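You operate a simulated robot arm through the tools that you are given. There is no shell and no other tool.

You run a simulated robot arm. Do the job below in one go: nothing can be reset, and whatever is moved stays where it is left.

Task
Put things in order on the long white table. At the end: the black pad stands where the spool of blue thread stood; the black slide holder from the long white table is on the print on a teal board; the blue memory card from the long white table stands where the black slide holder stood; the spool of blue thread is on the print on an orange board; whatever was shut is shut again. Leave all else as you found it, and nothing knocked over.

Only the result counts: the job must be done as asked and must still hold three seconds after the hand-in. Knocking over, shifting, dropping, spilling or breaking anything else fails it.

Robot
A 7-joint arm with a two-finger parallel gripper, fixed in place. Base frame: the origin is on the floor under the middle of its stand, x ahead of it, y to its left, z up; the work surface is at about z = 740. Units: mm, degrees, N and s.
With the tool pointing down near the work surface it reaches from about 200 to 680 mm from the base axis. Its first joint turns from -66.0 to 66.0 degrees. Payload 2.4 kg.
The tool frame sits at the grasp point between the pads (the TCP): z along the fingers, y along the line on which they close. The tips reach 30 mm beyond it. Largest opening 94 mm; finger width 28, thickness 10; the body of the gripper, 50 by 96 mm, starts 55 mm behind the TCP.
Orientation is told as [roll, pitch, yaw] about the base's x, y, z axes, in that order, counted from this pose: with the fingers straight down and closing along the base's y, the tool's x points along the base's -x, its y along +y and its z along -z.

Tools
- The arm moves only by the tool arm_command. Its argument "targets" is a list of rows, each a list of 7 numbers: the turn, a rotation vector about the base's x, y, z in degrees, then the shift along the base's x, y, z in mm, then the gripper command, from -1 (shut) to 1 (fully open), values between in proportion. In form: [[wx, wy, wz, tx, ty, tz, gripper], ...]. A call has 1 to 20 rows; each row shifts and turns the commanded pose from where the row before left it. Rows are played at 5 a second. More than 50 mm and 8.6 degrees between two rows, or a gripper value outside its range, and nothing of the call is played. Where a pose cannot be reached the arm comes as near as it can. A force on the tool above 40 N (or 10 N above the force at the start of the call, whichever is more), or a blocked arm, ends the call early, and 0.2 s more pass. The fingers move at their own pace (about 153 mm/s each) and stop on an object; they squeeze with about 29 N. The grip force told is the motor's: it shows also when the fingers shut on nothing. Time passes only in rows, and 0.2 s behind the last, so rows that do not move let the fingers close. It gives the time, the measured TCP pose, the force on the tool (base axes), the opening and the grip force at its end, in the units of the frame above (readings bear some noise), with the torque about the TCP (base axes, N m) and any sound that the robot's microphone picked up, and new pictures: "views" is both (left out), scene, wrist or none.
- Cameras (640 x 400 px; columns grow to the right, rows downward): "scene" is fixed at [30.5, 479.3, 1437]; the picture's right is [-0.80, -0.60, 0.00], its down [-0.30, 0.40, -0.86] and it looks along [0.52, -0.69, -0.51] (base axes); focal length 311 px, centre (320, 200). "wrist" rides on the gripper at [76, 14, -102] in the tool frame; the picture's right is [-0.18, 0.98, 0.00], its down [-0.75, -0.14, -0.64] and it looks along [-0.63, -0.12, 0.77] (tool axes); focal length 243 px, centre (320, 200). There is no depth. A picture from a camera that has moved, and an enlarged one, comes with that camera's place and axes in the base frame and with its lens. The place of the scene camera against the robot may be out by one fixed shift of up to 25 mm in any direction.
- zoom(camera, box): a new picture of the part [left, top, right, bottom] of that camera's present view, enlarged. It takes no simulated time.
- sign_off(): hands the job in; it is judged then, once.

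Places have to be worked out from the pictures, the camera data and where the tool is seen. Open the gripper and draw the arm clear of the work before you hand the job in, unless the task says otherwise.

The tools are called after "Emit:" by a JSON object that holds its "api" and its "payload". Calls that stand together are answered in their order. arm_command: Moves the arm, as the interface text tells. Its arguments: {"type":"object","properties":{"targets":{"type":"array","items":{"type":"array","items":{"type":"number"}}},"views":{"type":"string","enum":["both","scene","wrist","none"]}},"required":["targets"]} The other tools are called the same way: zoom (camera, box) takes an enlarged picture of a part of a camera's view; sign_off () hands the job in.

At the start:

```text
time: 0.0
position: [411.4, -237.2, 1085.5]
tool_rot: [0.1, 0.0, 0.0]
ft_force: [0.9, -0.5, 0.2]
ft_torque: [-0.03, -0.01, -0.03]
width: 93.8
grasp_force: 0.1
```

scene: 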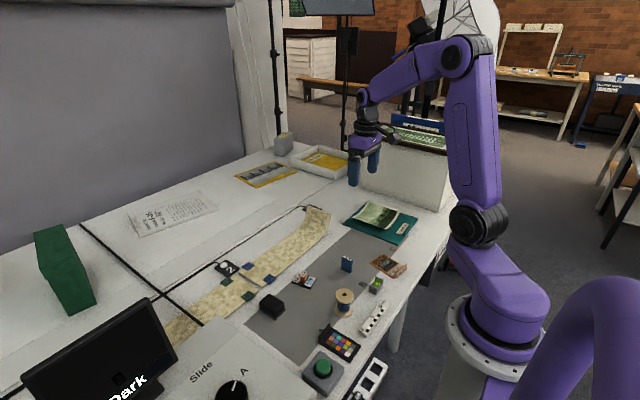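
wrist: 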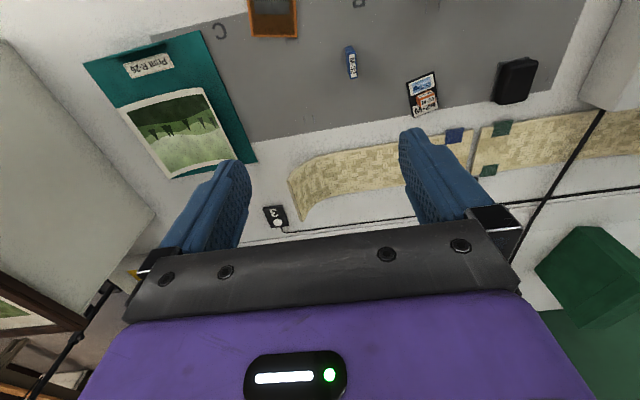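

I start by looking closer at the table from both cameras before moving anything.

Emit:
{"api": "zoom", "payload": {"camera": "scene", "box": [200, 190, 440, 340]}}

Emit:
{"api": "zoom", "payload": {"camera": "scene", "box": [280, 230, 440, 330]}}

Emit:
{"api": "zoom", "payload": {"camera": "scene", "box": [200, 300, 420, 400]}}

Emit:
{"api": "zoom", "payload": {"camera": "wrist", "box": [80, 0, 600, 230]}}

Emit:
{"api": "zoom", "payload": {"camera": "scene", "box": [220, 110, 460, 250]}}

```text
2.67 times, centred on (320, 265) of scene
camera zoom: at [30.5, 479.3, 1437.0], right [-0.8, -0.6, 0.0], down [-0.3, 0.4, -0.86], along [0.52, -0.69, -0.51], focal length 830 px, centre (320, 27)
```

zoom: 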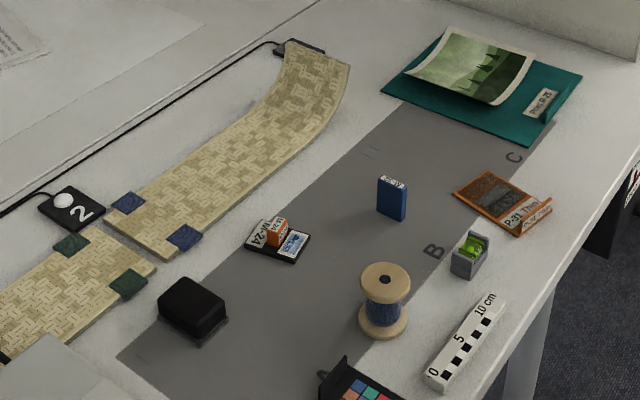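

```text
4.00 times, centred on (360, 280) of scene
camera zoom: at [30.5, 479.3, 1437.0], right [-0.8, -0.6, 0.0], down [-0.3, 0.4, -0.86], along [0.52, -0.69, -0.51], focal length 1244 px, centre (160, -120)
```

zoom: 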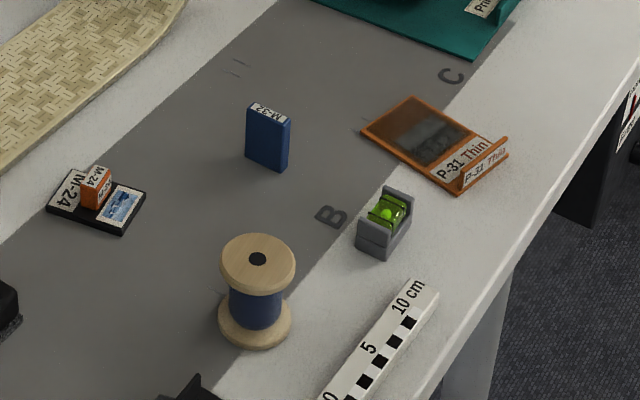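

```text
2.91 times, centred on (310, 350) of scene
camera zoom: at [30.5, 479.3, 1437.0], right [-0.8, -0.6, 0.0], down [-0.3, 0.4, -0.86], along [0.52, -0.69, -0.51], focal length 905 px, centre (349, -236)
```

zoom: 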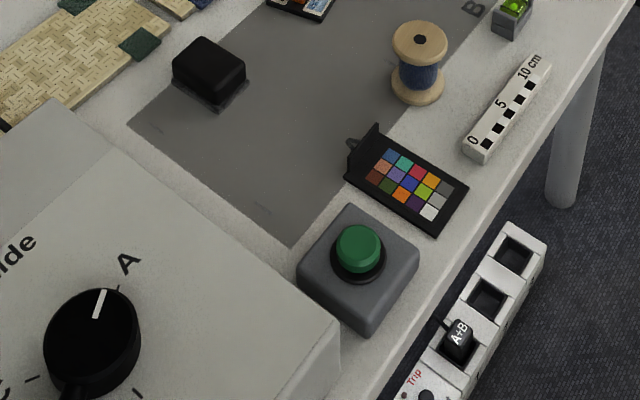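

```text
1.23 times, centred on (340, 115) of wrist
camera zoom: at [335.8, -222.4, 1189.1], right [0.18, 0.98, 0.0], down [0.75, -0.14, 0.64], along [0.63, -0.12, -0.77], focal length 299 px, centre (295, 305)
```

zoom: 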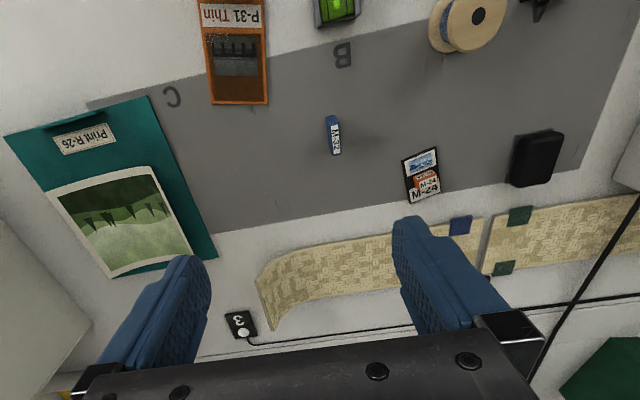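

```text
2.67 times, centred on (340, 180) of scene
camera zoom: at [30.5, 479.3, 1437.0], right [-0.8, -0.6, 0.0], down [-0.3, 0.4, -0.86], along [0.52, -0.69, -0.51], focal length 830 px, centre (267, 253)
```

zoom: 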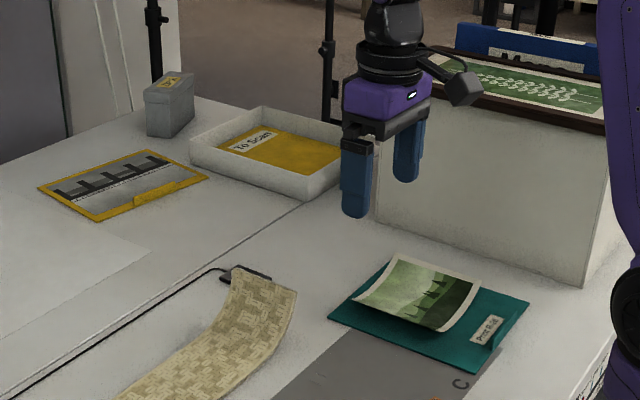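

I need much closer looks at the small items to tell the slide holder, pad and memory card apart.

Emit:
{"api": "zoom", "payload": {"camera": "scene", "box": [285, 265, 325, 290]}}

Emit:
{"api": "zoom", "payload": {"camera": "scene", "box": [250, 285, 298, 325]}}

Emit:
{"api": "zoom", "payload": {"camera": "scene", "box": [310, 315, 370, 365]}}

Emit:
{"api": "zoom", "payload": {"camera": "scene", "box": [330, 245, 420, 305]}}

Emit:
{"api": "zoom", "payload": {"camera": "scene", "box": [340, 335, 440, 400]}}

Emit:
{"api": "zoom", "payload": {"camera": "wrist", "box": [330, 30, 450, 120]}}

Emit:
{"api": "zoom", "payload": {"camera": "scene", "box": [490, 10, 640, 150]}}

Emit:
{"api": "zoom", "payload": {"camera": "scene", "box": [0, 200, 200, 400]}}

```text
16.00 times, centred on (305, 278) of scene
camera zoom: at [30.5, 479.3, 1437.0], right [-0.8, -0.6, 0.0], down [-0.3, 0.4, -0.86], along [0.52, -0.69, -0.51], focal length 4978 px, centre (560, -1040)
```

zoom: 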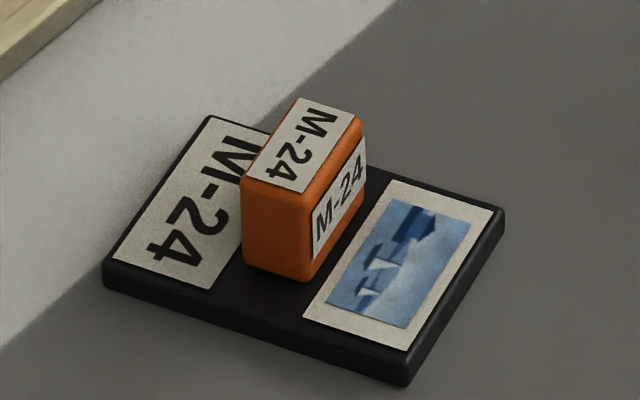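

```text
10.00 times, centred on (274, 305) of scene
camera zoom: at [30.5, 479.3, 1437.0], right [-0.8, -0.6, 0.0], down [-0.3, 0.4, -0.86], along [0.52, -0.69, -0.51], focal length 3111 px, centre (780, -850)
```

zoom: 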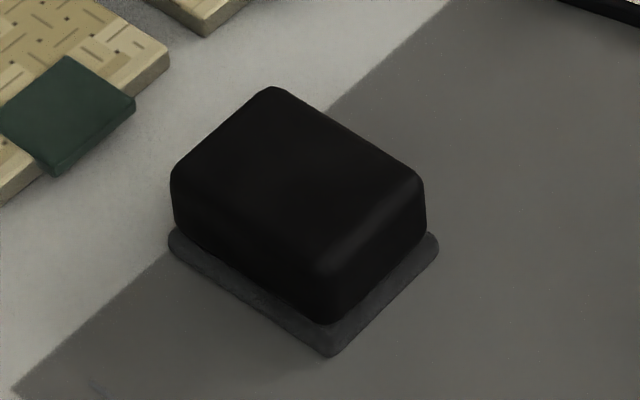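

```text
8.00 times, centred on (340, 340) of scene
camera zoom: at [30.5, 479.3, 1437.0], right [-0.8, -0.6, 0.0], down [-0.3, 0.4, -0.86], along [0.52, -0.69, -0.51], focal length 2489 px, centre (160, -920)
```

zoom: 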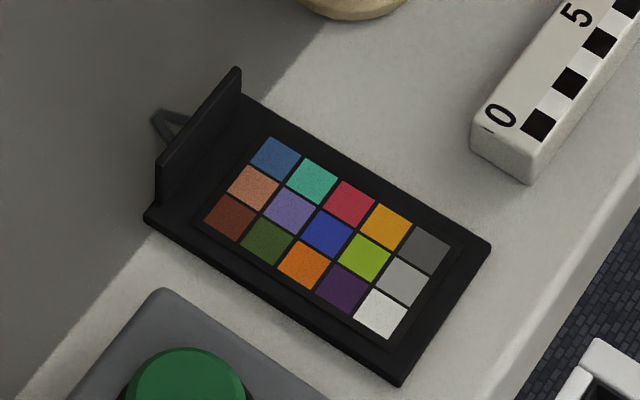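

```text
6.67 times, centred on (375, 275) of scene
camera zoom: at [30.5, 479.3, 1437.0], right [-0.8, -0.6, 0.0], down [-0.3, 0.4, -0.86], along [0.52, -0.69, -0.51], focal length 2074 px, centre (-47, -300)
```

zoom: 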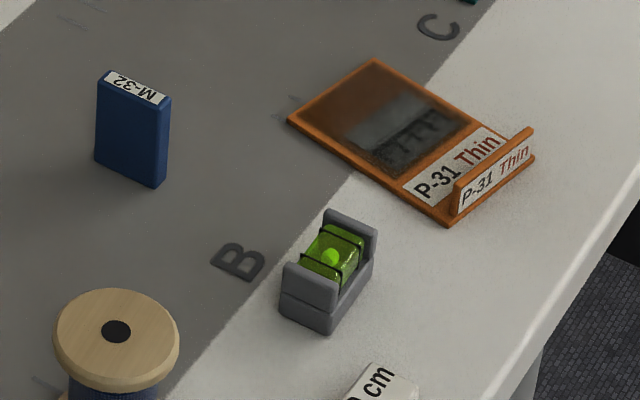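

```text
6.15 times, centred on (390, 368) of scene
camera zoom: at [30.5, 479.3, 1437.0], right [-0.8, -0.6, 0.0], down [-0.3, 0.4, -0.86], along [0.52, -0.69, -0.51], focal length 1915 px, centre (-111, -831)
```

zoom: 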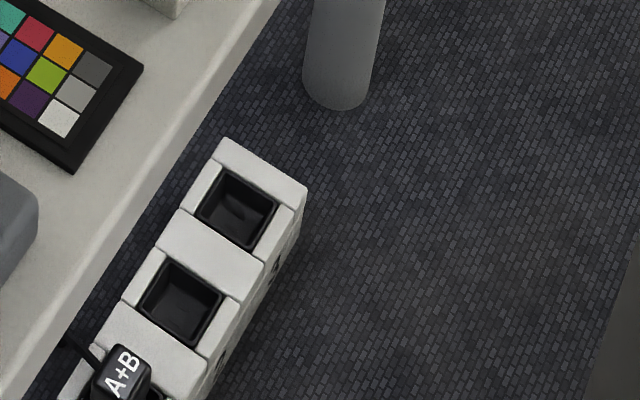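

```text
4.44 times, centred on (390, 75) of wrist
camera zoom: at [335.8, -222.4, 1189.1], right [0.18, 0.98, 0.0], down [0.75, -0.14, 0.64], along [0.63, -0.12, -0.77], focal length 1078 px, centre (9, 756)
```

zoom: 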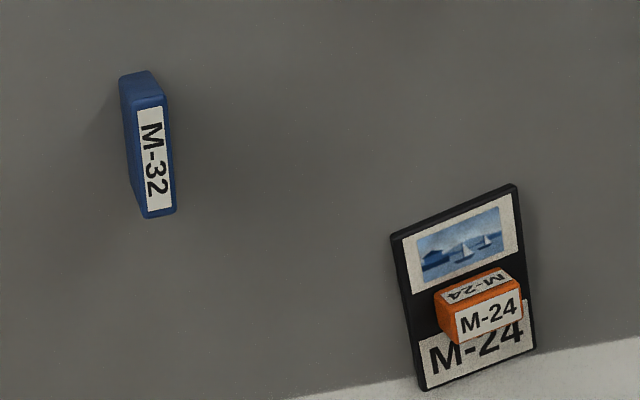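

```text
2.86 times, centred on (565, 80) of scene
camera zoom: at [30.5, 479.3, 1437.0], right [-0.8, -0.6, 0.0], down [-0.3, 0.4, -0.86], along [0.52, -0.69, -0.51], focal length 889 px, centre (-380, 543)
```

zoom: 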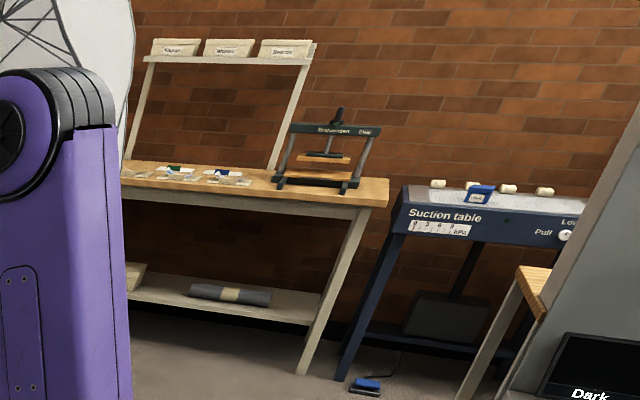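

```text
2.00 times, centred on (100, 300) of scene
camera zoom: at [30.5, 479.3, 1437.0], right [-0.8, -0.6, 0.0], down [-0.3, 0.4, -0.86], along [0.52, -0.69, -0.51], focal length 622 px, centre (760, 0)
```

zoom: 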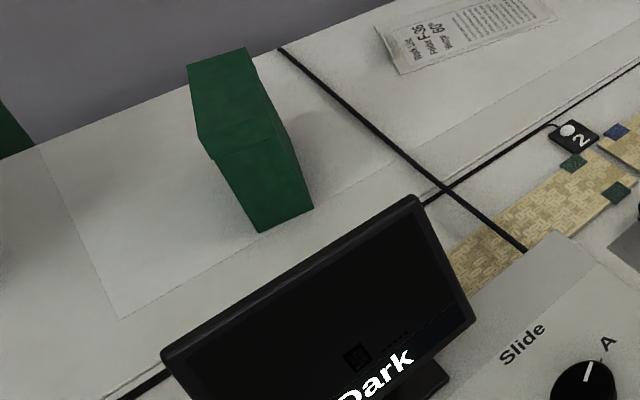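

The pieces are clear: M-24 is the black slide holder (orange grip block), M-32 the blue memory card, P-31 the orange board, R-26 the teal board, and the black rounded block should be the pad. Rough places: spool (330,-26), card (410,-167), holder (~500,-60), pad (~493,82). I move the wrist camera over the table for an accurate look.

Emit:
{"api": "arm_command", "payload": {"targets": [[0, 0, 0, 0, 35, -25, 1], [0, 0, 0, 0, 35, -25, 1], [0, 0, 0, 0, 35, -25, 1], [0, 0, 0, 0, 35, -25, 1], [0, 0, 0, 0, 30, -25, 1], [0, 0, 0, 0, 0, 0, 1], [0, 0, 0, 0, 0, 0, 1]], "views": "both"}}

```text
time: 1.6
position: [412.9, -67.5, 960.4]
tool_rot: [-0.1, 0.0, 0.0]
ft_force: [-0.2, -0.5, 0.0]
ft_torque: [0.01, 0.01, -0.02]
width: 94.0
grasp_force: 0.2
camera wrist: at [337.3, -52.7, 1064.1], right [0.18, 0.98, 0.0], down [0.75, -0.14, 0.64], along [0.63, -0.12, -0.77], focal length 243 px, centre (320, 200)
```

scene: 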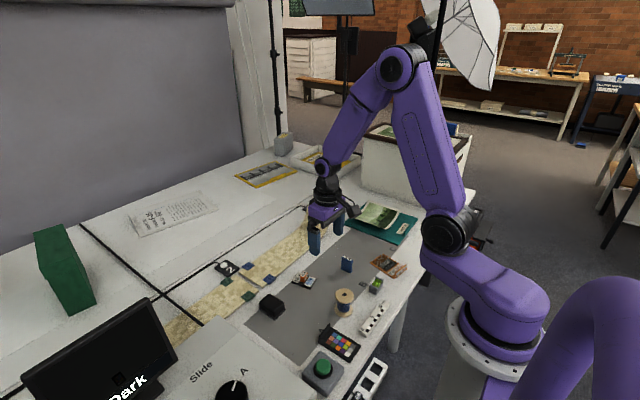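
wrist: 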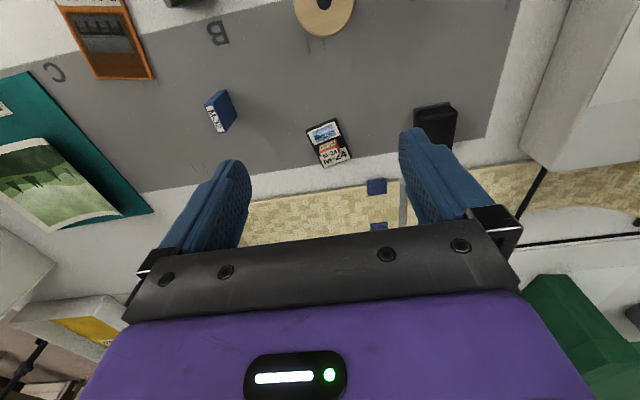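

The wrist picture agrees with the layout (holder about (500,-69)). I enlarge parts of it before going on to closer views.

Emit:
{"api": "zoom", "payload": {"camera": "wrist", "box": [180, 0, 500, 200]}}

Emit:
{"api": "zoom", "payload": {"camera": "wrist", "box": [0, 0, 200, 230]}}

Emit:
{"api": "zoom", "payload": {"camera": "wrist", "box": [380, 80, 540, 200]}}

```text
2.00 times, centred on (340, 100) of wrist
camera zoom: at [337.3, -52.7, 1064.1], right [0.18, 0.98, 0.0], down [0.75, -0.14, 0.64], along [0.63, -0.12, -0.77], focal length 485 px, centre (280, 400)
```

zoom: 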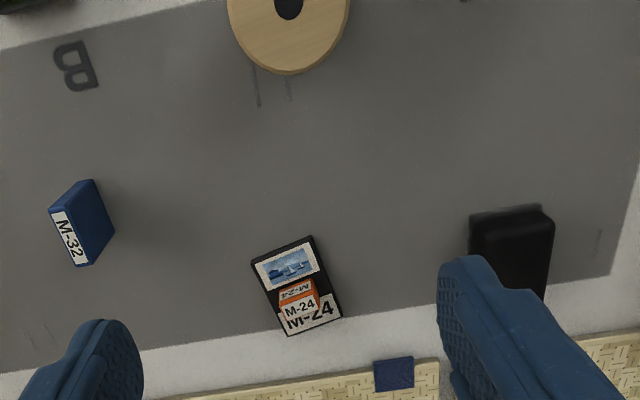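

```text
1.74 times, centred on (100, 115) of wrist
camera zoom: at [337.3, -52.7, 1064.1], right [0.18, 0.98, 0.0], down [0.75, -0.14, 0.64], along [0.63, -0.12, -0.77], focal length 422 px, centre (703, 348)
```

zoom: 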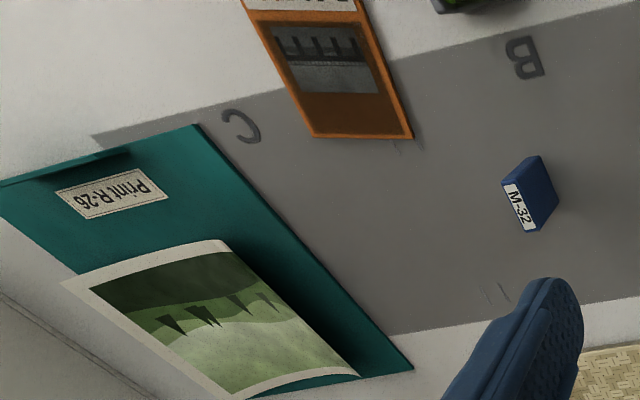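

```text
3.33 times, centred on (460, 140) of wrist
camera zoom: at [337.3, -52.7, 1064.1], right [0.18, 0.98, 0.0], down [0.75, -0.14, 0.64], along [0.63, -0.12, -0.77], focal length 809 px, centre (-147, 400)
```

zoom: 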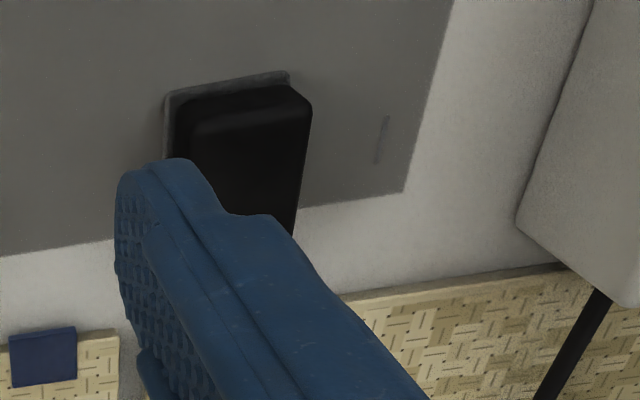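

I go above the spool (about (340,-45)) to measure it closely.

Emit:
{"api": "arm_command", "payload": {"targets": [[0, 0, 0, -24, 7.5, -20, 1], [0, 0, 0, -24, 7.5, -20, 1], [0, 0, 0, -25, 7.5, -20, 1], [0, 0, 0, 0, 0, 0, 1], [0, 0, 0, 0, 0, 0, 1]], "views": "both"}}

```text
time: 2.8
position: [338.7, -42.8, 898.3]
tool_rot: [0.0, 0.0, 0.0]
ft_force: [0.0, -0.2, -0.2]
ft_torque: [-0.01, 0.03, 0.02]
width: 93.9
grasp_force: 0.0
camera wrist: at [262.3, -28.2, 1001.7], right [0.18, 0.98, 0.0], down [0.75, -0.14, 0.64], along [0.63, -0.12, -0.77], focal length 243 px, centre (320, 200)
```

scene: 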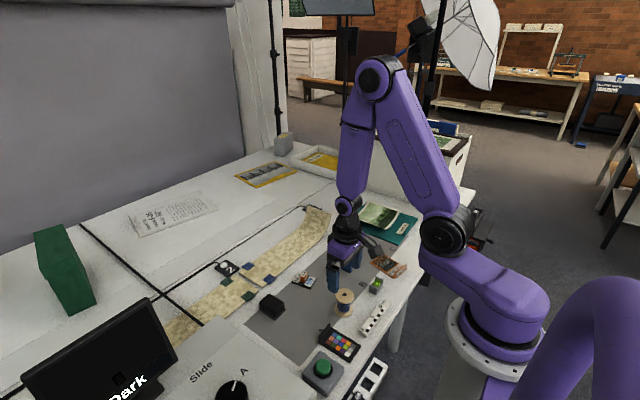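
wrist: 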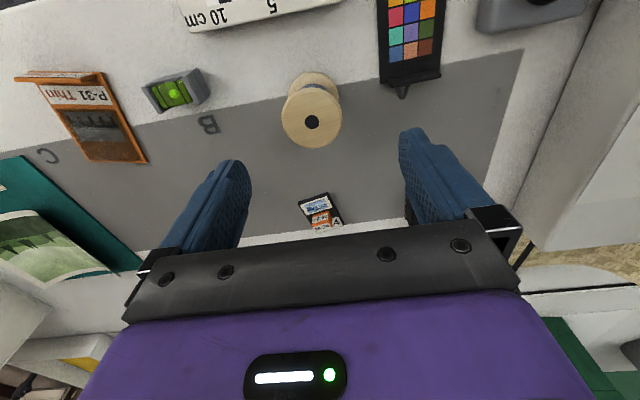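

Emit:
{"api": "zoom", "payload": {"camera": "wrist", "box": [250, 50, 410, 170]}}

Emit:
{"api": "zoom", "payload": {"camera": "wrist", "box": [0, 50, 220, 190]}}

Emit:
{"api": "zoom", "payload": {"camera": "scene", "box": [320, 275, 370, 325]}}

```text
3.33 times, centred on (330, 110) of wrist
camera zoom: at [262.3, -28.2, 1001.7], right [0.18, 0.98, 0.0], down [0.75, -0.14, 0.64], along [0.63, -0.12, -0.77], focal length 809 px, centre (287, 500)
```

zoom: 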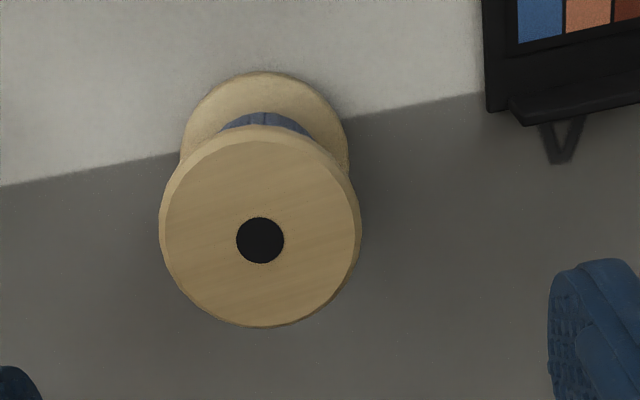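

```text
2.86 times, centred on (110, 120) of wrist
camera zoom: at [262.3, -28.2, 1001.7], right [0.18, 0.98, 0.0], down [0.75, -0.14, 0.64], along [0.63, -0.12, -0.77], focal length 693 px, centre (920, 429)
```

zoom: 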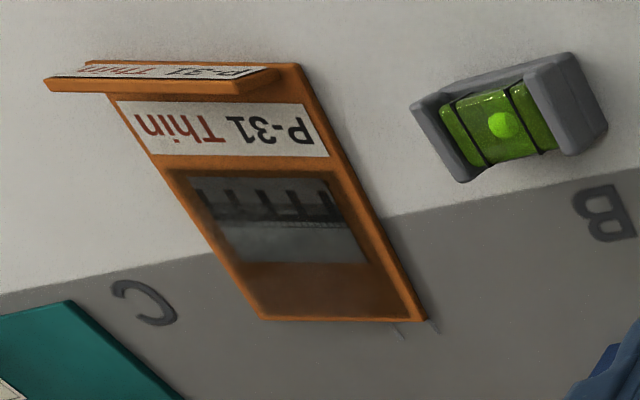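

```text
8.00 times, centred on (345, 300) of scene
camera zoom: at [30.5, 479.3, 1437.0], right [-0.8, -0.6, 0.0], down [-0.3, 0.4, -0.86], along [0.52, -0.69, -0.51], focal length 2489 px, centre (120, -600)
```

zoom: 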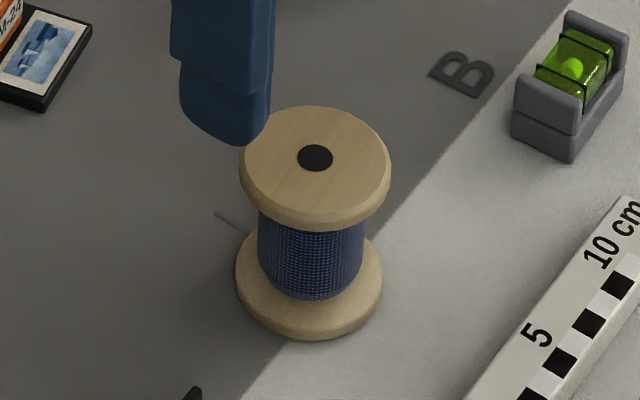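

Spool measured at about (338.5,-49.3), Ø51, top z≈801. The orange board is centred near (321,-289) with its ledge on the robot side; I fly over it for a closer look.

Emit:
{"api": "arm_command", "payload": {"targets": [[0, 0, 0, -3, -40, 0, 1], [0, 0, 0, -3, -45, 0, 1], [0, 0, 0, -2, -45, 0, 1], [0, 0, 0, -2, -45, 0, 1], [0, 0, 0, -2, -45, 0, 1], [0, 0, 0, 0, -27, 0, 1], [0, 0, 0, 0, 0, 0, 1], [0, 0, 0, 0, 0, 0, 1]], "views": "wrist"}}

```text
time: 4.6
position: [327.1, -292.3, 899.8]
tool_rot: [0.0, 0.1, 0.1]
ft_force: [0.4, -0.6, -0.2]
ft_torque: [-0.03, -0.03, -0.03]
width: 93.9
grasp_force: 0.1
camera wrist: at [250.9, -278.1, 1003.9], right [0.18, 0.98, 0.0], down [0.75, -0.14, 0.64], along [0.63, -0.12, -0.77], focal length 243 px, centre (320, 200)
```

wrist: 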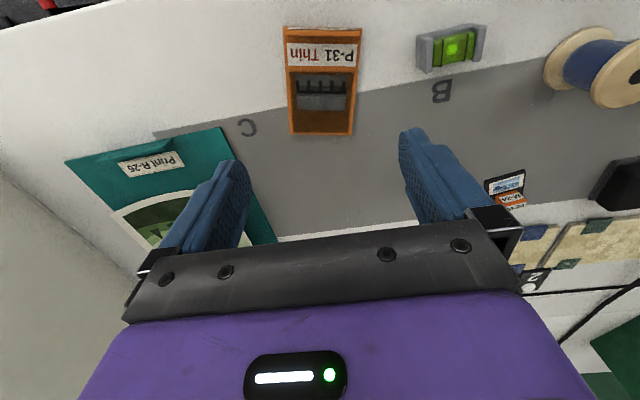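

Emit:
{"api": "zoom", "payload": {"camera": "wrist", "box": [250, 10, 400, 150]}}

Emit:
{"api": "zoom", "payload": {"camera": "wrist", "box": [50, 110, 290, 260]}}

```text
2.86 times, centred on (325, 80) of wrist
camera zoom: at [250.9, -278.1, 1003.9], right [0.18, 0.98, 0.0], down [0.75, -0.14, 0.64], along [0.63, -0.12, -0.77], focal length 693 px, centre (306, 543)
```

zoom: 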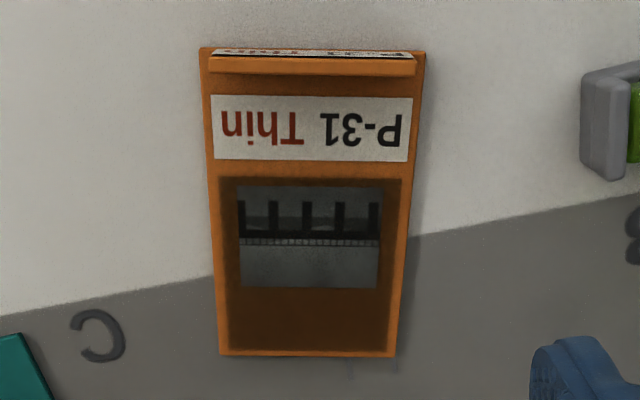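

```text
2.67 times, centred on (170, 185) of wrist
camera zoom: at [250.9, -278.1, 1003.9], right [0.18, 0.98, 0.0], down [0.75, -0.14, 0.64], along [0.63, -0.12, -0.77], focal length 647 px, centre (720, 240)
```

zoom: 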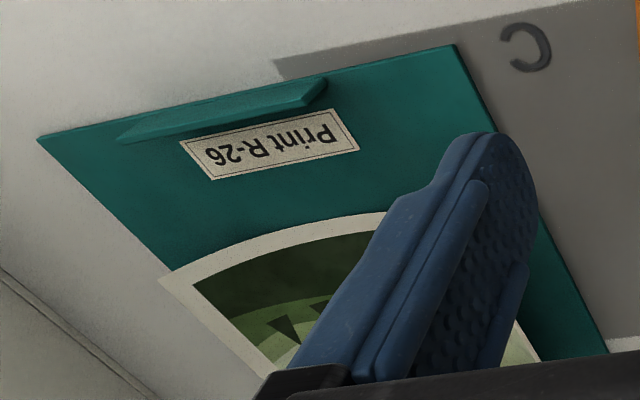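

Orange board: centre (321,-290), long axis about -11° from x, picture area centred near (330,-291). Now I look at the teal board from above.

Emit:
{"api": "arm_command", "payload": {"targets": [[0, 0, 0, 12, -38, 10, 1], [0, 0, 0, 12, -38, 10, 1], [0, 0, 0, 12, -38, 5, 1], [0, 0, 0, 12, -38, 0, 1], [0, 0, 0, 12, -30, 0, 1], [0, 0, 0, 0, 0, 0, 1], [0, 0, 0, 0, 0, 0, 1]], "views": "both"}}

```text
time: 6.2
position: [386.1, -472.6, 928.1]
tool_rot: [0.0, 0.0, 0.0]
ft_force: [0.4, 0.8, 0.4]
ft_torque: [-0.03, 0.0, -0.01]
width: 93.9
grasp_force: 0.0
camera wrist: at [310.9, -457.4, 1031.3], right [0.18, 0.98, 0.0], down [0.75, -0.14, 0.64], along [0.63, -0.12, -0.77], focal length 243 px, centre (320, 200)
```

scene: 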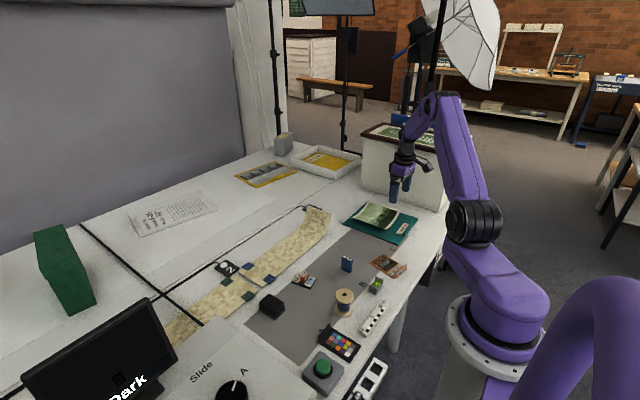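
wrist: 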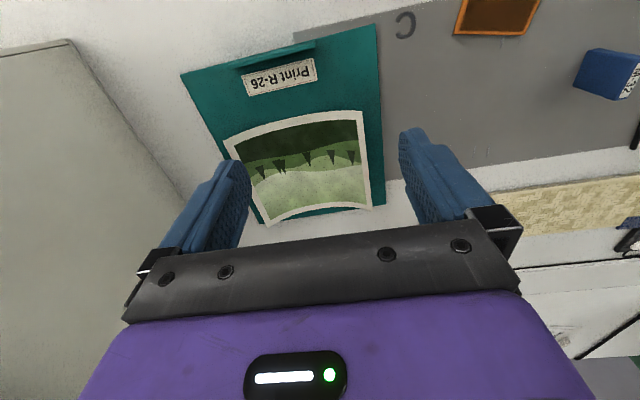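

Emit:
{"api": "zoom", "payload": {"camera": "wrist", "box": [170, 10, 410, 240]}}

Emit:
{"api": "zoom", "payload": {"camera": "scene", "box": [335, 190, 425, 250]}}

Emit:
{"api": "zoom", "payload": {"camera": "wrist", "box": [440, 0, 640, 160]}}

```text
1.74 times, centred on (290, 125) of wrist
camera zoom: at [310.9, -457.4, 1031.3], right [0.18, 0.98, 0.0], down [0.75, -0.14, 0.64], along [0.63, -0.12, -0.77], focal length 422 px, centre (372, 330)
```

zoom: 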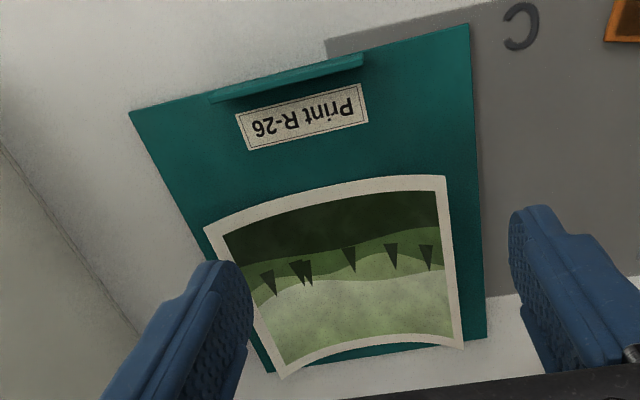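

```text
6.67 times, centred on (380, 220) of scene
camera zoom: at [30.5, 479.3, 1437.0], right [-0.8, -0.6, 0.0], down [-0.3, 0.4, -0.86], along [0.52, -0.69, -0.51], focal length 2074 px, centre (-80, 67)
```

zoom: 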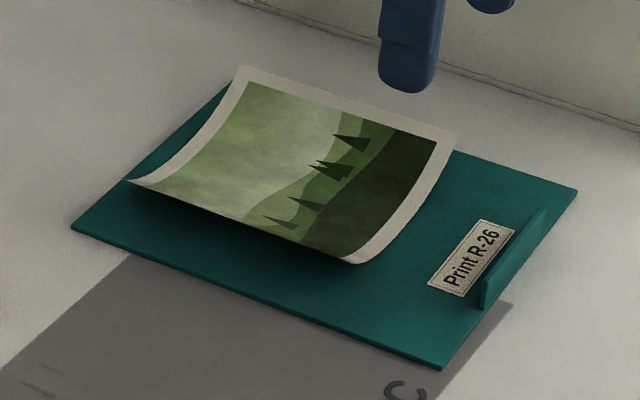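

```text
2.50 times, centred on (540, 80) of wrist
camera zoom: at [310.9, -457.4, 1031.3], right [0.18, 0.98, 0.0], down [0.75, -0.14, 0.64], along [0.63, -0.12, -0.77], focal length 606 px, centre (-230, 500)
```

zoom: 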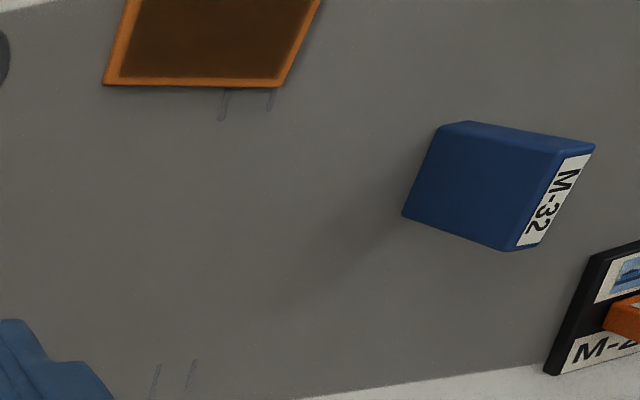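

Teal board spans x≈341–576, y≈-617…-404, with the curled print over x≈418–570. A drop point near (447,-502) is on the print and still reachable. Next I look at the blue card from above.

Emit:
{"api": "arm_command", "payload": {"targets": [[0, 0, 0, 4, 48, 0, 1], [0, 0, 0, 4, 48, 0, 1], [0, 0, 0, 4, 48, -5, 1], [0, 0, 0, 4, 48, -5, 1], [0, 0, 0, 4, 48, -10, 1], [0, 0, 0, 4, 48, -8, 1], [0, 0, 0, 0, 0, 0, 1], [0, 0, 0, 0, 0, 0, 1]], "views": "wrist"}}

```text
time: 8.0
position: [410.7, -188.6, 899.8]
tool_rot: [0.0, -0.1, 0.1]
ft_force: [-0.1, -0.7, -0.3]
ft_torque: [0.02, -0.03, 0.03]
width: 93.7
grasp_force: 0.1
camera wrist: at [335.7, -174.8, 1003.9], right [0.18, 0.98, 0.0], down [0.75, -0.14, 0.64], along [0.63, -0.12, -0.77], focal length 243 px, centre (320, 200)
```

wrist: 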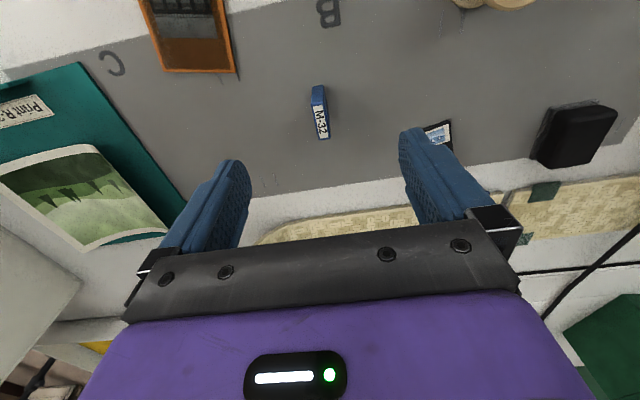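

Emit:
{"api": "zoom", "payload": {"camera": "wrist", "box": [280, 70, 360, 150]}}

Emit:
{"api": "zoom", "payload": {"camera": "wrist", "box": [500, 80, 640, 200]}}

Emit:
{"api": "zoom", "payload": {"camera": "scene", "box": [330, 245, 370, 285]}}

```text
5.00 times, centred on (320, 110) of wrist
camera zoom: at [335.7, -174.8, 1003.9], right [0.18, 0.98, 0.0], down [0.75, -0.14, 0.64], along [0.63, -0.12, -0.77], focal length 1213 px, centre (320, 650)
```

zoom: 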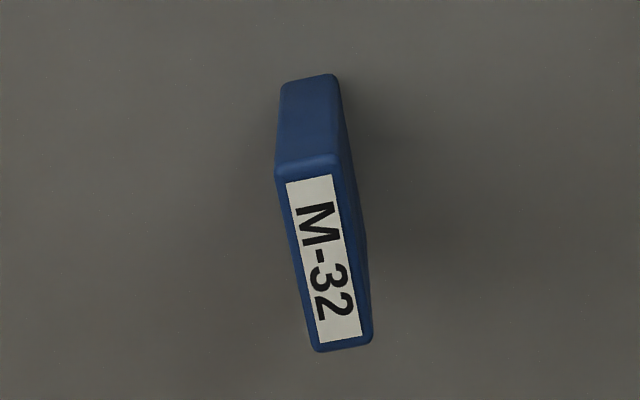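

```text
3.33 times, centred on (570, 140) of wrist
camera zoom: at [335.7, -174.8, 1003.9], right [0.18, 0.98, 0.0], down [0.75, -0.14, 0.64], along [0.63, -0.12, -0.77], focal length 809 px, centre (-513, 400)
```

zoom: 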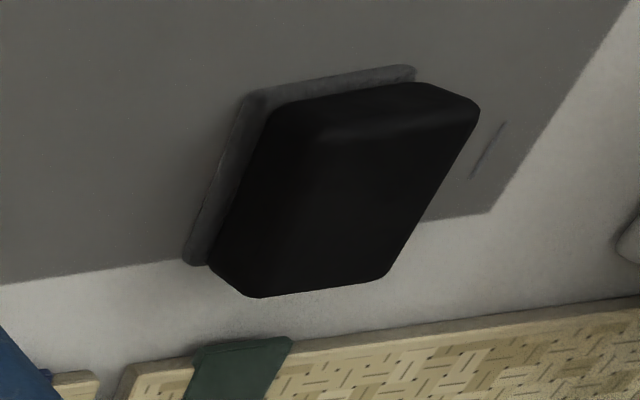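

```text
10.00 times, centred on (350, 265) of scene
camera zoom: at [30.5, 479.3, 1437.0], right [-0.8, -0.6, 0.0], down [-0.3, 0.4, -0.86], along [0.52, -0.69, -0.51], focal length 3111 px, centre (20, -450)
```

zoom: 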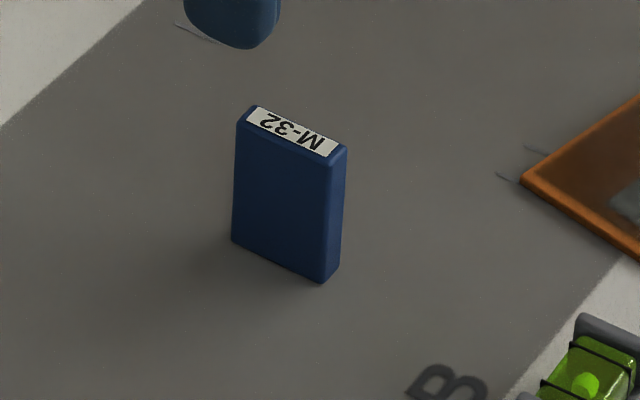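

Card M-32: centre about (422,-189.3), x-length 35, thickness 11, height ~47, yaw ≈0. Now I hover near the slide holder and pad to measure these.

Emit:
{"api": "arm_command", "payload": {"targets": [[0, 0, 0, 25, 40, 0, 1], [0, 0, 0, 25, 40, 0, 1], [0, 0, 0, 25, 40, 0, 1], [0, 0, 0, 15, 0, 0, 1], [0, 0, 0, 0, 0, 0, 1], [0, 0, 0, 0, 0, 0, 1]], "views": "wrist"}}

```text
time: 9.4
position: [503.3, -65.2, 898.6]
tool_rot: [0.0, 0.0, 0.0]
ft_force: [-0.7, -0.9, 0.0]
ft_torque: [-0.02, 0.05, 0.02]
width: 93.8
grasp_force: 0.0
camera wrist: at [427.6, -50.2, 1001.9], right [0.18, 0.98, 0.0], down [0.75, -0.14, 0.64], along [0.63, -0.12, -0.77], focal length 243 px, centre (320, 200)
```

wrist: 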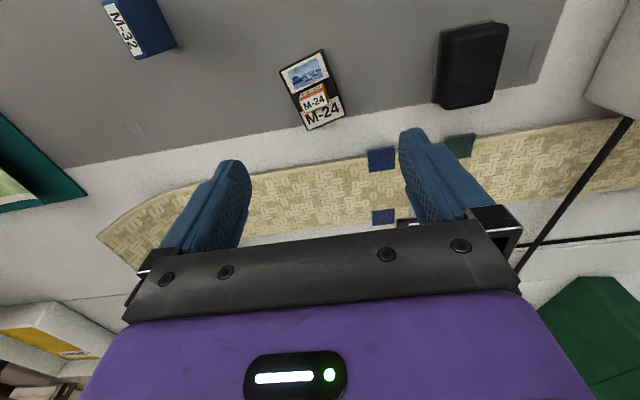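

Emit:
{"api": "zoom", "payload": {"camera": "wrist", "box": [260, 40, 360, 140]}}

Emit:
{"api": "zoom", "payload": {"camera": "wrist", "box": [400, 0, 540, 120]}}

```text
4.00 times, centred on (310, 90) of wrist
camera zoom: at [427.6, -50.2, 1001.9], right [0.18, 0.98, 0.0], down [0.75, -0.14, 0.64], along [0.63, -0.12, -0.77], focal length 970 px, centre (360, 640)
```

zoom: 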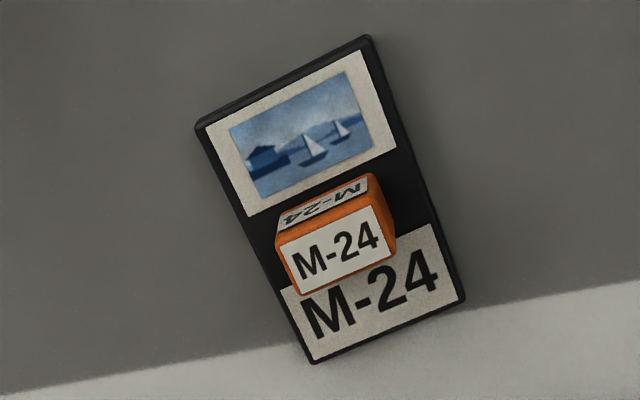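

```text
3.33 times, centred on (470, 60) of wrist
camera zoom: at [427.6, -50.2, 1001.9], right [0.18, 0.98, 0.0], down [0.75, -0.14, 0.64], along [0.63, -0.12, -0.77], focal length 809 px, centre (-180, 667)
```

zoom: 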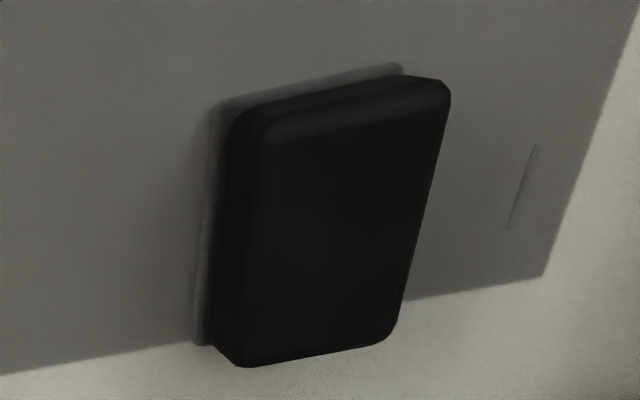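

Measured: holder centre ≈(500,-69.5), yaw ≈12.9°, plate 65×45 with its orange block 24×12, top z≈772; pad ≈(500,72), base 63×46, top ≈769. I check reading noise with a still row before using these numbers.

Emit:
{"api": "arm_command", "payload": {"targets": [[0, 0, 0, 0, 0, 0, 1]], "views": "none"}}

Emit:
{"api": "arm_command", "payload": {"targets": [[0, 0, 0, 0, 0, 0, 1]], "views": "none"}}

Emit:
{"api": "arm_command", "payload": {"targets": [[0, 0, 0, 0, 0, 0, 1]], "views": "none"}}

```text
time: 9.8
position: [503.3, -64.8, 898.9]
tool_rot: [0.0, 0.0, 0.0]
ft_force: [0.4, 0.4, 0.0]
ft_torque: [-0.04, -0.01, 0.02]
width: 94.2
grasp_force: 0.0
```

```text
time: 10.2
position: [504.0, -64.8, 898.2]
tool_rot: [0.0, 0.0, 0.0]
ft_force: [0.1, 0.6, 0.4]
ft_torque: [-0.02, -0.01, -0.05]
width: 94.0
grasp_force: 0.1
```

```text
time: 10.6
position: [503.0, -64.4, 898.1]
tool_rot: [0.1, 0.0, 0.1]
ft_force: [0.5, 0.2, 0.2]
ft_torque: [0.02, 0.01, -0.01]
width: 94.0
grasp_force: 0.1
```

Readings are good to about half a millimetre, so the measured poses (and positions taken from them) hold. I now go over the spool at (338.5,-49.3) with the gripper partly open.

Emit:
{"api": "arm_command", "payload": {"targets": [[0, 0, 0, -41, 4, -5, 0.6], [0, 0, 0, -41, 4, -5, 0.6], [0, 0, 0, -41, 4, -10, 0.6], [0, 0, 0, -42, 3.5, -18, 0.6], [0, 0, 0, 0, 0, 0, 0.6], [0, 0, 0, 0, 0, 0, 0.6]], "views": "wrist"}}

```text
time: 12.0
position: [336.1, -48.0, 862.0]
tool_rot: [0.0, 0.0, 0.1]
ft_force: [0.1, 0.3, -0.3]
ft_torque: [0.02, -0.03, -0.02]
width: 75.2
grasp_force: 0.1
camera wrist: at [259.5, -33.7, 965.2], right [0.18, 0.98, 0.0], down [0.75, -0.14, 0.64], along [0.63, -0.12, -0.77], focal length 243 px, centre (320, 200)
```

wrist: 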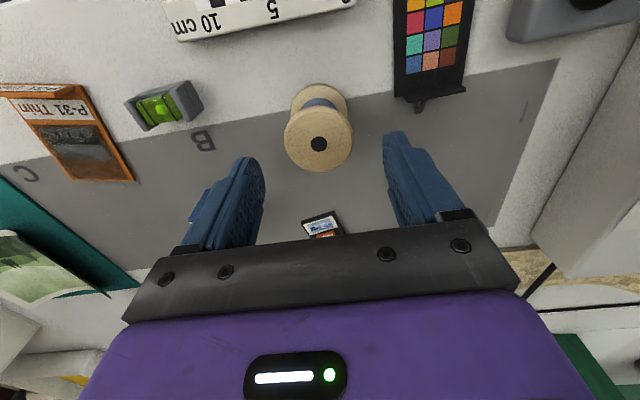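

Emit:
{"api": "zoom", "payload": {"camera": "wrist", "box": [240, 70, 400, 190]}}

```text
3.33 times, centred on (320, 130) of wrist
camera zoom: at [259.5, -33.7, 965.2], right [0.18, 0.98, 0.0], down [0.75, -0.14, 0.64], along [0.63, -0.12, -0.77], focal length 809 px, centre (320, 433)
```

zoom: 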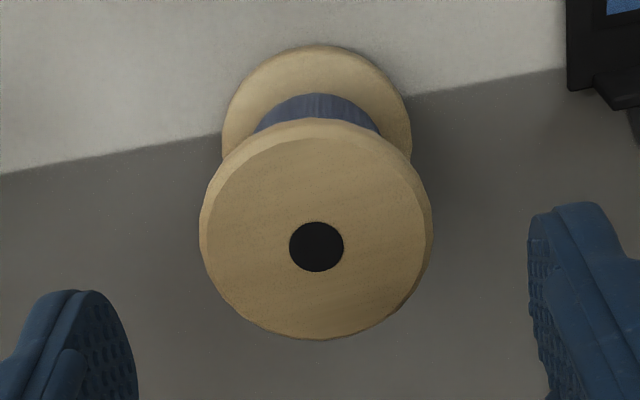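

The spool sits within 4 mm of the tool axis: centre about (339.7,-49.4). I centre over it and go down to z≈773, fingers straddling it.

Emit:
{"api": "arm_command", "payload": {"targets": [[0, 0, 0, 3.5, -1.4, 0, 0.6], [0, 0, 0, 0, 0, -30, 0.6], [0, 0, 0, 0, 0, -30, 0.6], [0, 0, 0, 0, 0, -27, 0.6], [0, 0, 0, 0, 0, 0, 0.6]], "views": "both"}}

```text
time: 13.2
position: [338.8, -53.1, 774.7]
tool_rot: [-0.1, -0.2, 0.0]
ft_force: [-0.2, 1.0, 0.4]
ft_torque: [0.0, 0.02, -0.04]
width: 75.5
grasp_force: 0.0
camera wrist: at [262.6, -37.3, 878.3], right [0.18, 0.98, 0.0], down [0.75, -0.14, 0.64], along [0.63, -0.12, -0.77], focal length 243 px, centre (320, 200)
```

scene: 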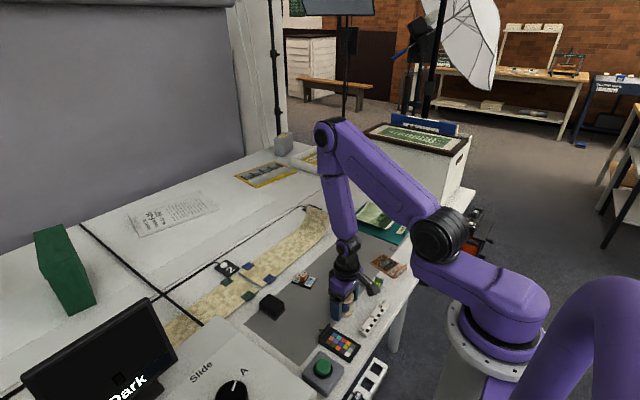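
wrist: 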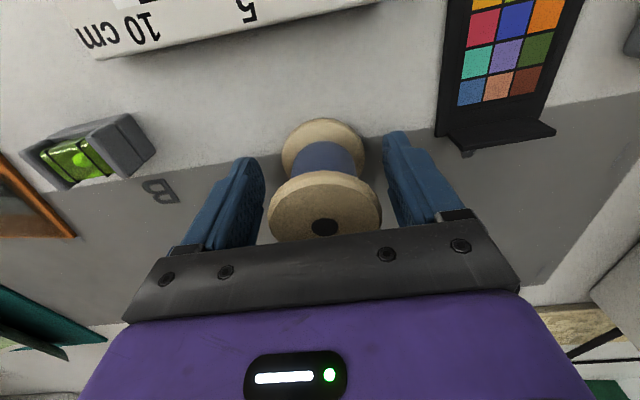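

The spool shows about 2.5 mm to the +y side and 2 mm further out than the tool axis. I correct this, then close and look.

Emit:
{"api": "arm_command", "payload": {"targets": [[0, 0, 0, 2, 2.5, -1, 0.6], [0, 0, 0, 0, 0, 0, 0.6], [0, 0, 0, 0, 0, 0, 0.3], [0, 0, 0, 0, 0, 0, 0.15]], "views": "wrist"}}

```text
time: 14.2
position: [340.9, -49.6, 771.9]
tool_rot: [0.0, 0.0, 0.1]
ft_force: [-1.1, 1.0, 0.5]
ft_torque: [0.03, -0.01, -0.01]
width: 53.9
grasp_force: 0.0
camera wrist: at [264.4, -34.3, 877.0], right [0.18, 0.98, 0.0], down [0.75, -0.14, 0.64], along [0.63, -0.12, -0.77], focal length 243 px, centre (320, 200)
```

wrist: 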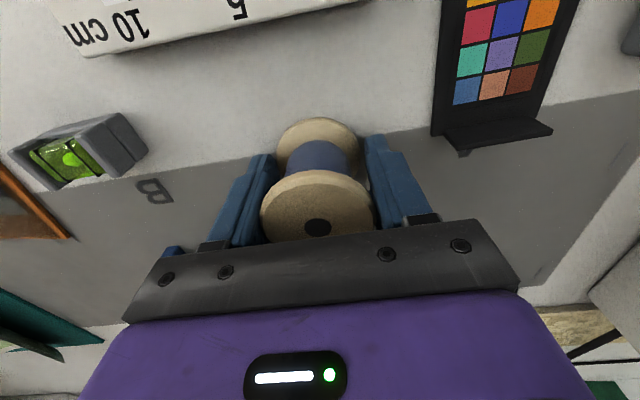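

The fingers straddle the spool with about 1 mm clearance each side. I close fully and lift slightly to test the hold.

Emit:
{"api": "arm_command", "payload": {"targets": [[0, 0, 0, 0, 0, 0, 0.1], [0, 0, 0, 0, 0, 0, 0], [0, 0, 0, 0, 0, 0, -0.3], [0, 0, 0, 0, 0, 0, -1], [0, 0, 0, 0, 0, 0, -1]], "views": "wrist"}}

```text
time: 15.4
position: [339.2, -49.2, 774.3]
tool_rot: [0.0, 0.1, -0.1]
ft_force: [0.9, -0.4, -0.2]
ft_torque: [0.0, -0.04, 0.02]
width: 50.5
grasp_force: 28.8
camera wrist: at [264.3, -34.3, 877.0], right [0.18, 0.98, 0.0], down [0.75, -0.14, 0.64], along [0.63, -0.12, -0.77], focal length 243 px, centre (320, 200)
```

wrist: 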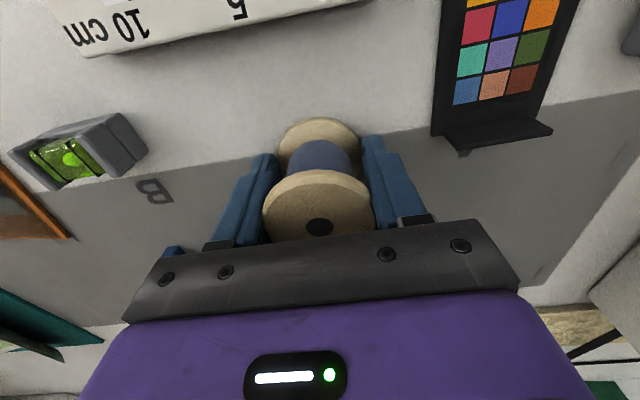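

Gripped firmly (50.5 mm, 28.8 N). I note the spool's spot as about (341,-50). I lift, then carry it across to above the orange board.

Emit:
{"api": "arm_command", "payload": {"targets": [[0, 0, 0, 0, 0, 10, -1], [0, 0, 0, 0, 0, 25, -1], [0, 0, 0, 0, 0, 35, -1], [0, 0, 0, 0, 0, 25, -1], [0, 0, 0, 0, 0, 0, -1]], "views": "both"}}

```text
time: 16.6
position: [340.4, -51.4, 865.5]
tool_rot: [0.0, 0.2, 0.0]
ft_force: [0.6, 0.3, -0.8]
ft_torque: [0.01, 0.02, 0.03]
width: 50.5
grasp_force: 29.1
camera wrist: at [265.2, -35.6, 969.8], right [0.18, 0.98, 0.0], down [0.75, -0.14, 0.64], along [0.63, -0.12, -0.77], focal length 243 px, centre (320, 200)
```

scene: 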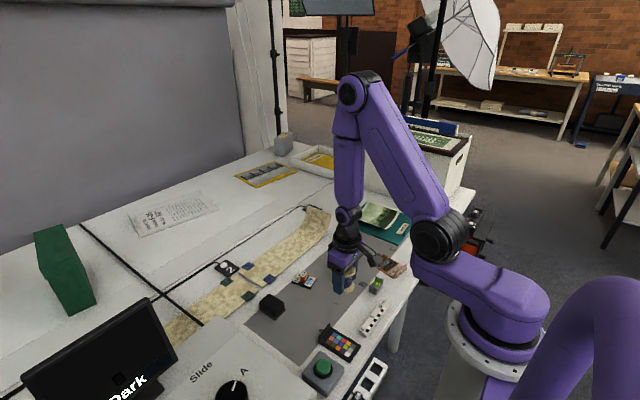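
wrist: 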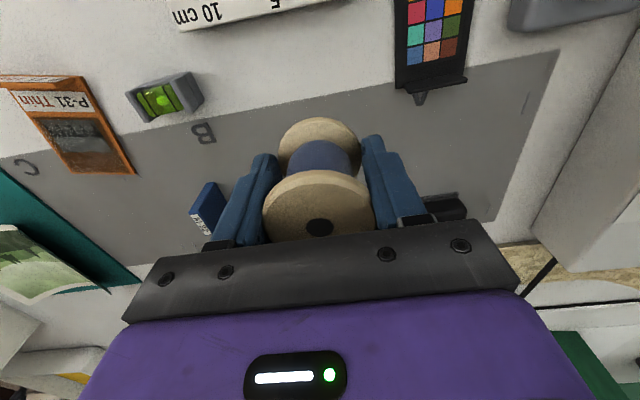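

The spool is held straight. I carry it to above the orange board at about (328,-291).

Emit:
{"api": "arm_command", "payload": {"targets": [[0, 0, 0, -2, -40, 0, -1], [0, 0, 0, -2, -40, 0, -1], [0, 0, 0, -2, -40, 0, -1], [0, 0, 0, -2, -40, 0, -1], [0, 0, 0, -2, -40, 0, -1], [0, 0, 0, -2, -38, 0, -1], [0, 0, 0, 0, 0, 0, -1], [0, 0, 0, 0, 0, 0, -1]], "views": "both"}}

```text
time: 18.4
position: [331.3, -285.5, 865.7]
tool_rot: [0.1, -0.1, 0.0]
ft_force: [-0.2, 0.6, -1.1]
ft_torque: [0.01, 0.0, 0.04]
width: 50.5
grasp_force: 29.2
camera wrist: at [255.1, -271.3, 969.0], right [0.18, 0.98, 0.0], down [0.75, -0.14, 0.64], along [0.63, -0.12, -0.77], focal length 243 px, centre (320, 200)
```

scene: 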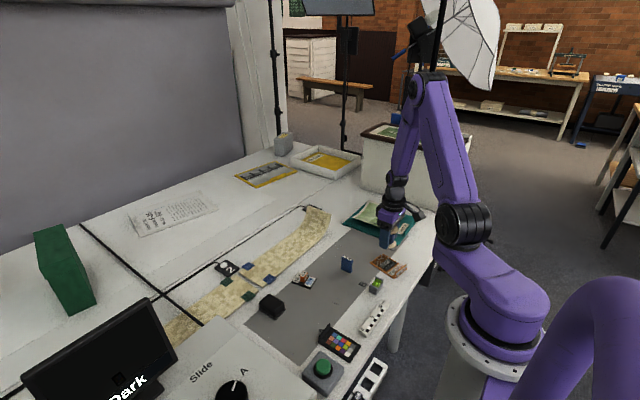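
wrist: 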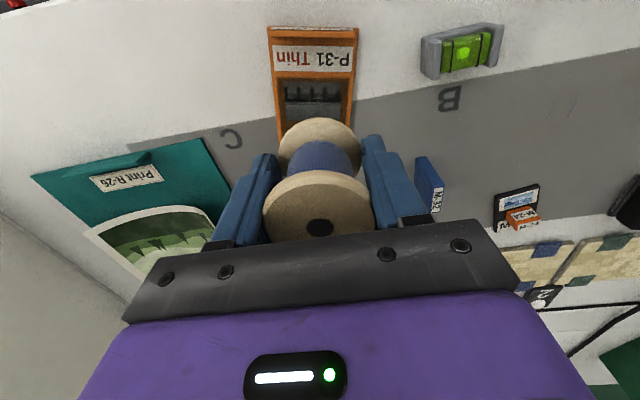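

I shift by (-3,-6) to line up with the board's picture area and descend to just above it.

Emit:
{"api": "arm_command", "payload": {"targets": [[0, 0, 0, -3, -6, 0, -1], [0, 0, 0, 0, 0, -30, -1], [0, 0, 0, 0, 0, -30, -1], [0, 0, 0, 0, 0, -15, -1], [0, 0, 0, 0, 0, 0, -1]], "views": "both"}}

```text
time: 19.6
position: [326.2, -291.8, 789.9]
tool_rot: [0.0, -0.1, 0.1]
ft_force: [-1.1, 0.4, -0.2]
ft_torque: [0.01, 0.0, 0.0]
width: 50.8
grasp_force: 29.1
camera wrist: at [251.4, -277.6, 893.4], right [0.18, 0.98, 0.0], down [0.75, -0.14, 0.64], along [0.63, -0.12, -0.77], focal length 243 px, centre (320, 200)
```

scene: 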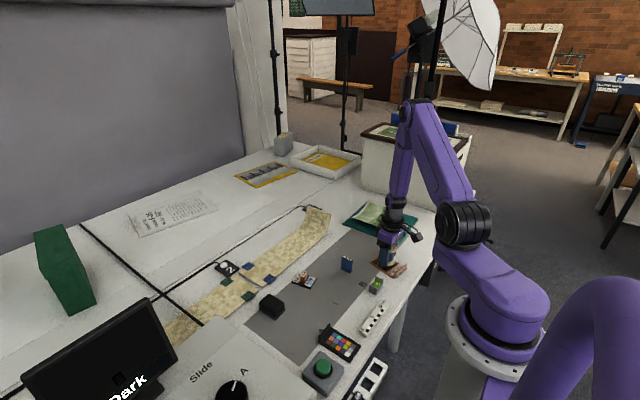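
wrist: 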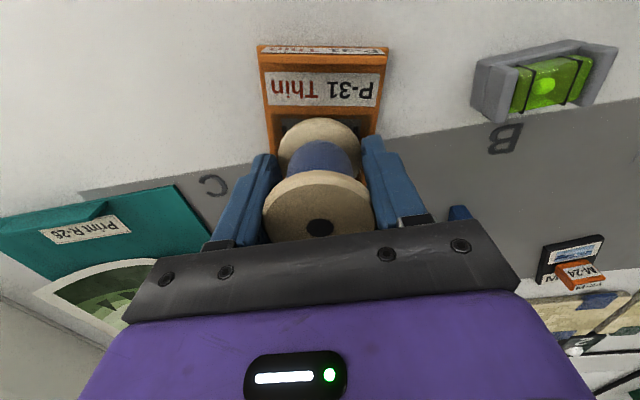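

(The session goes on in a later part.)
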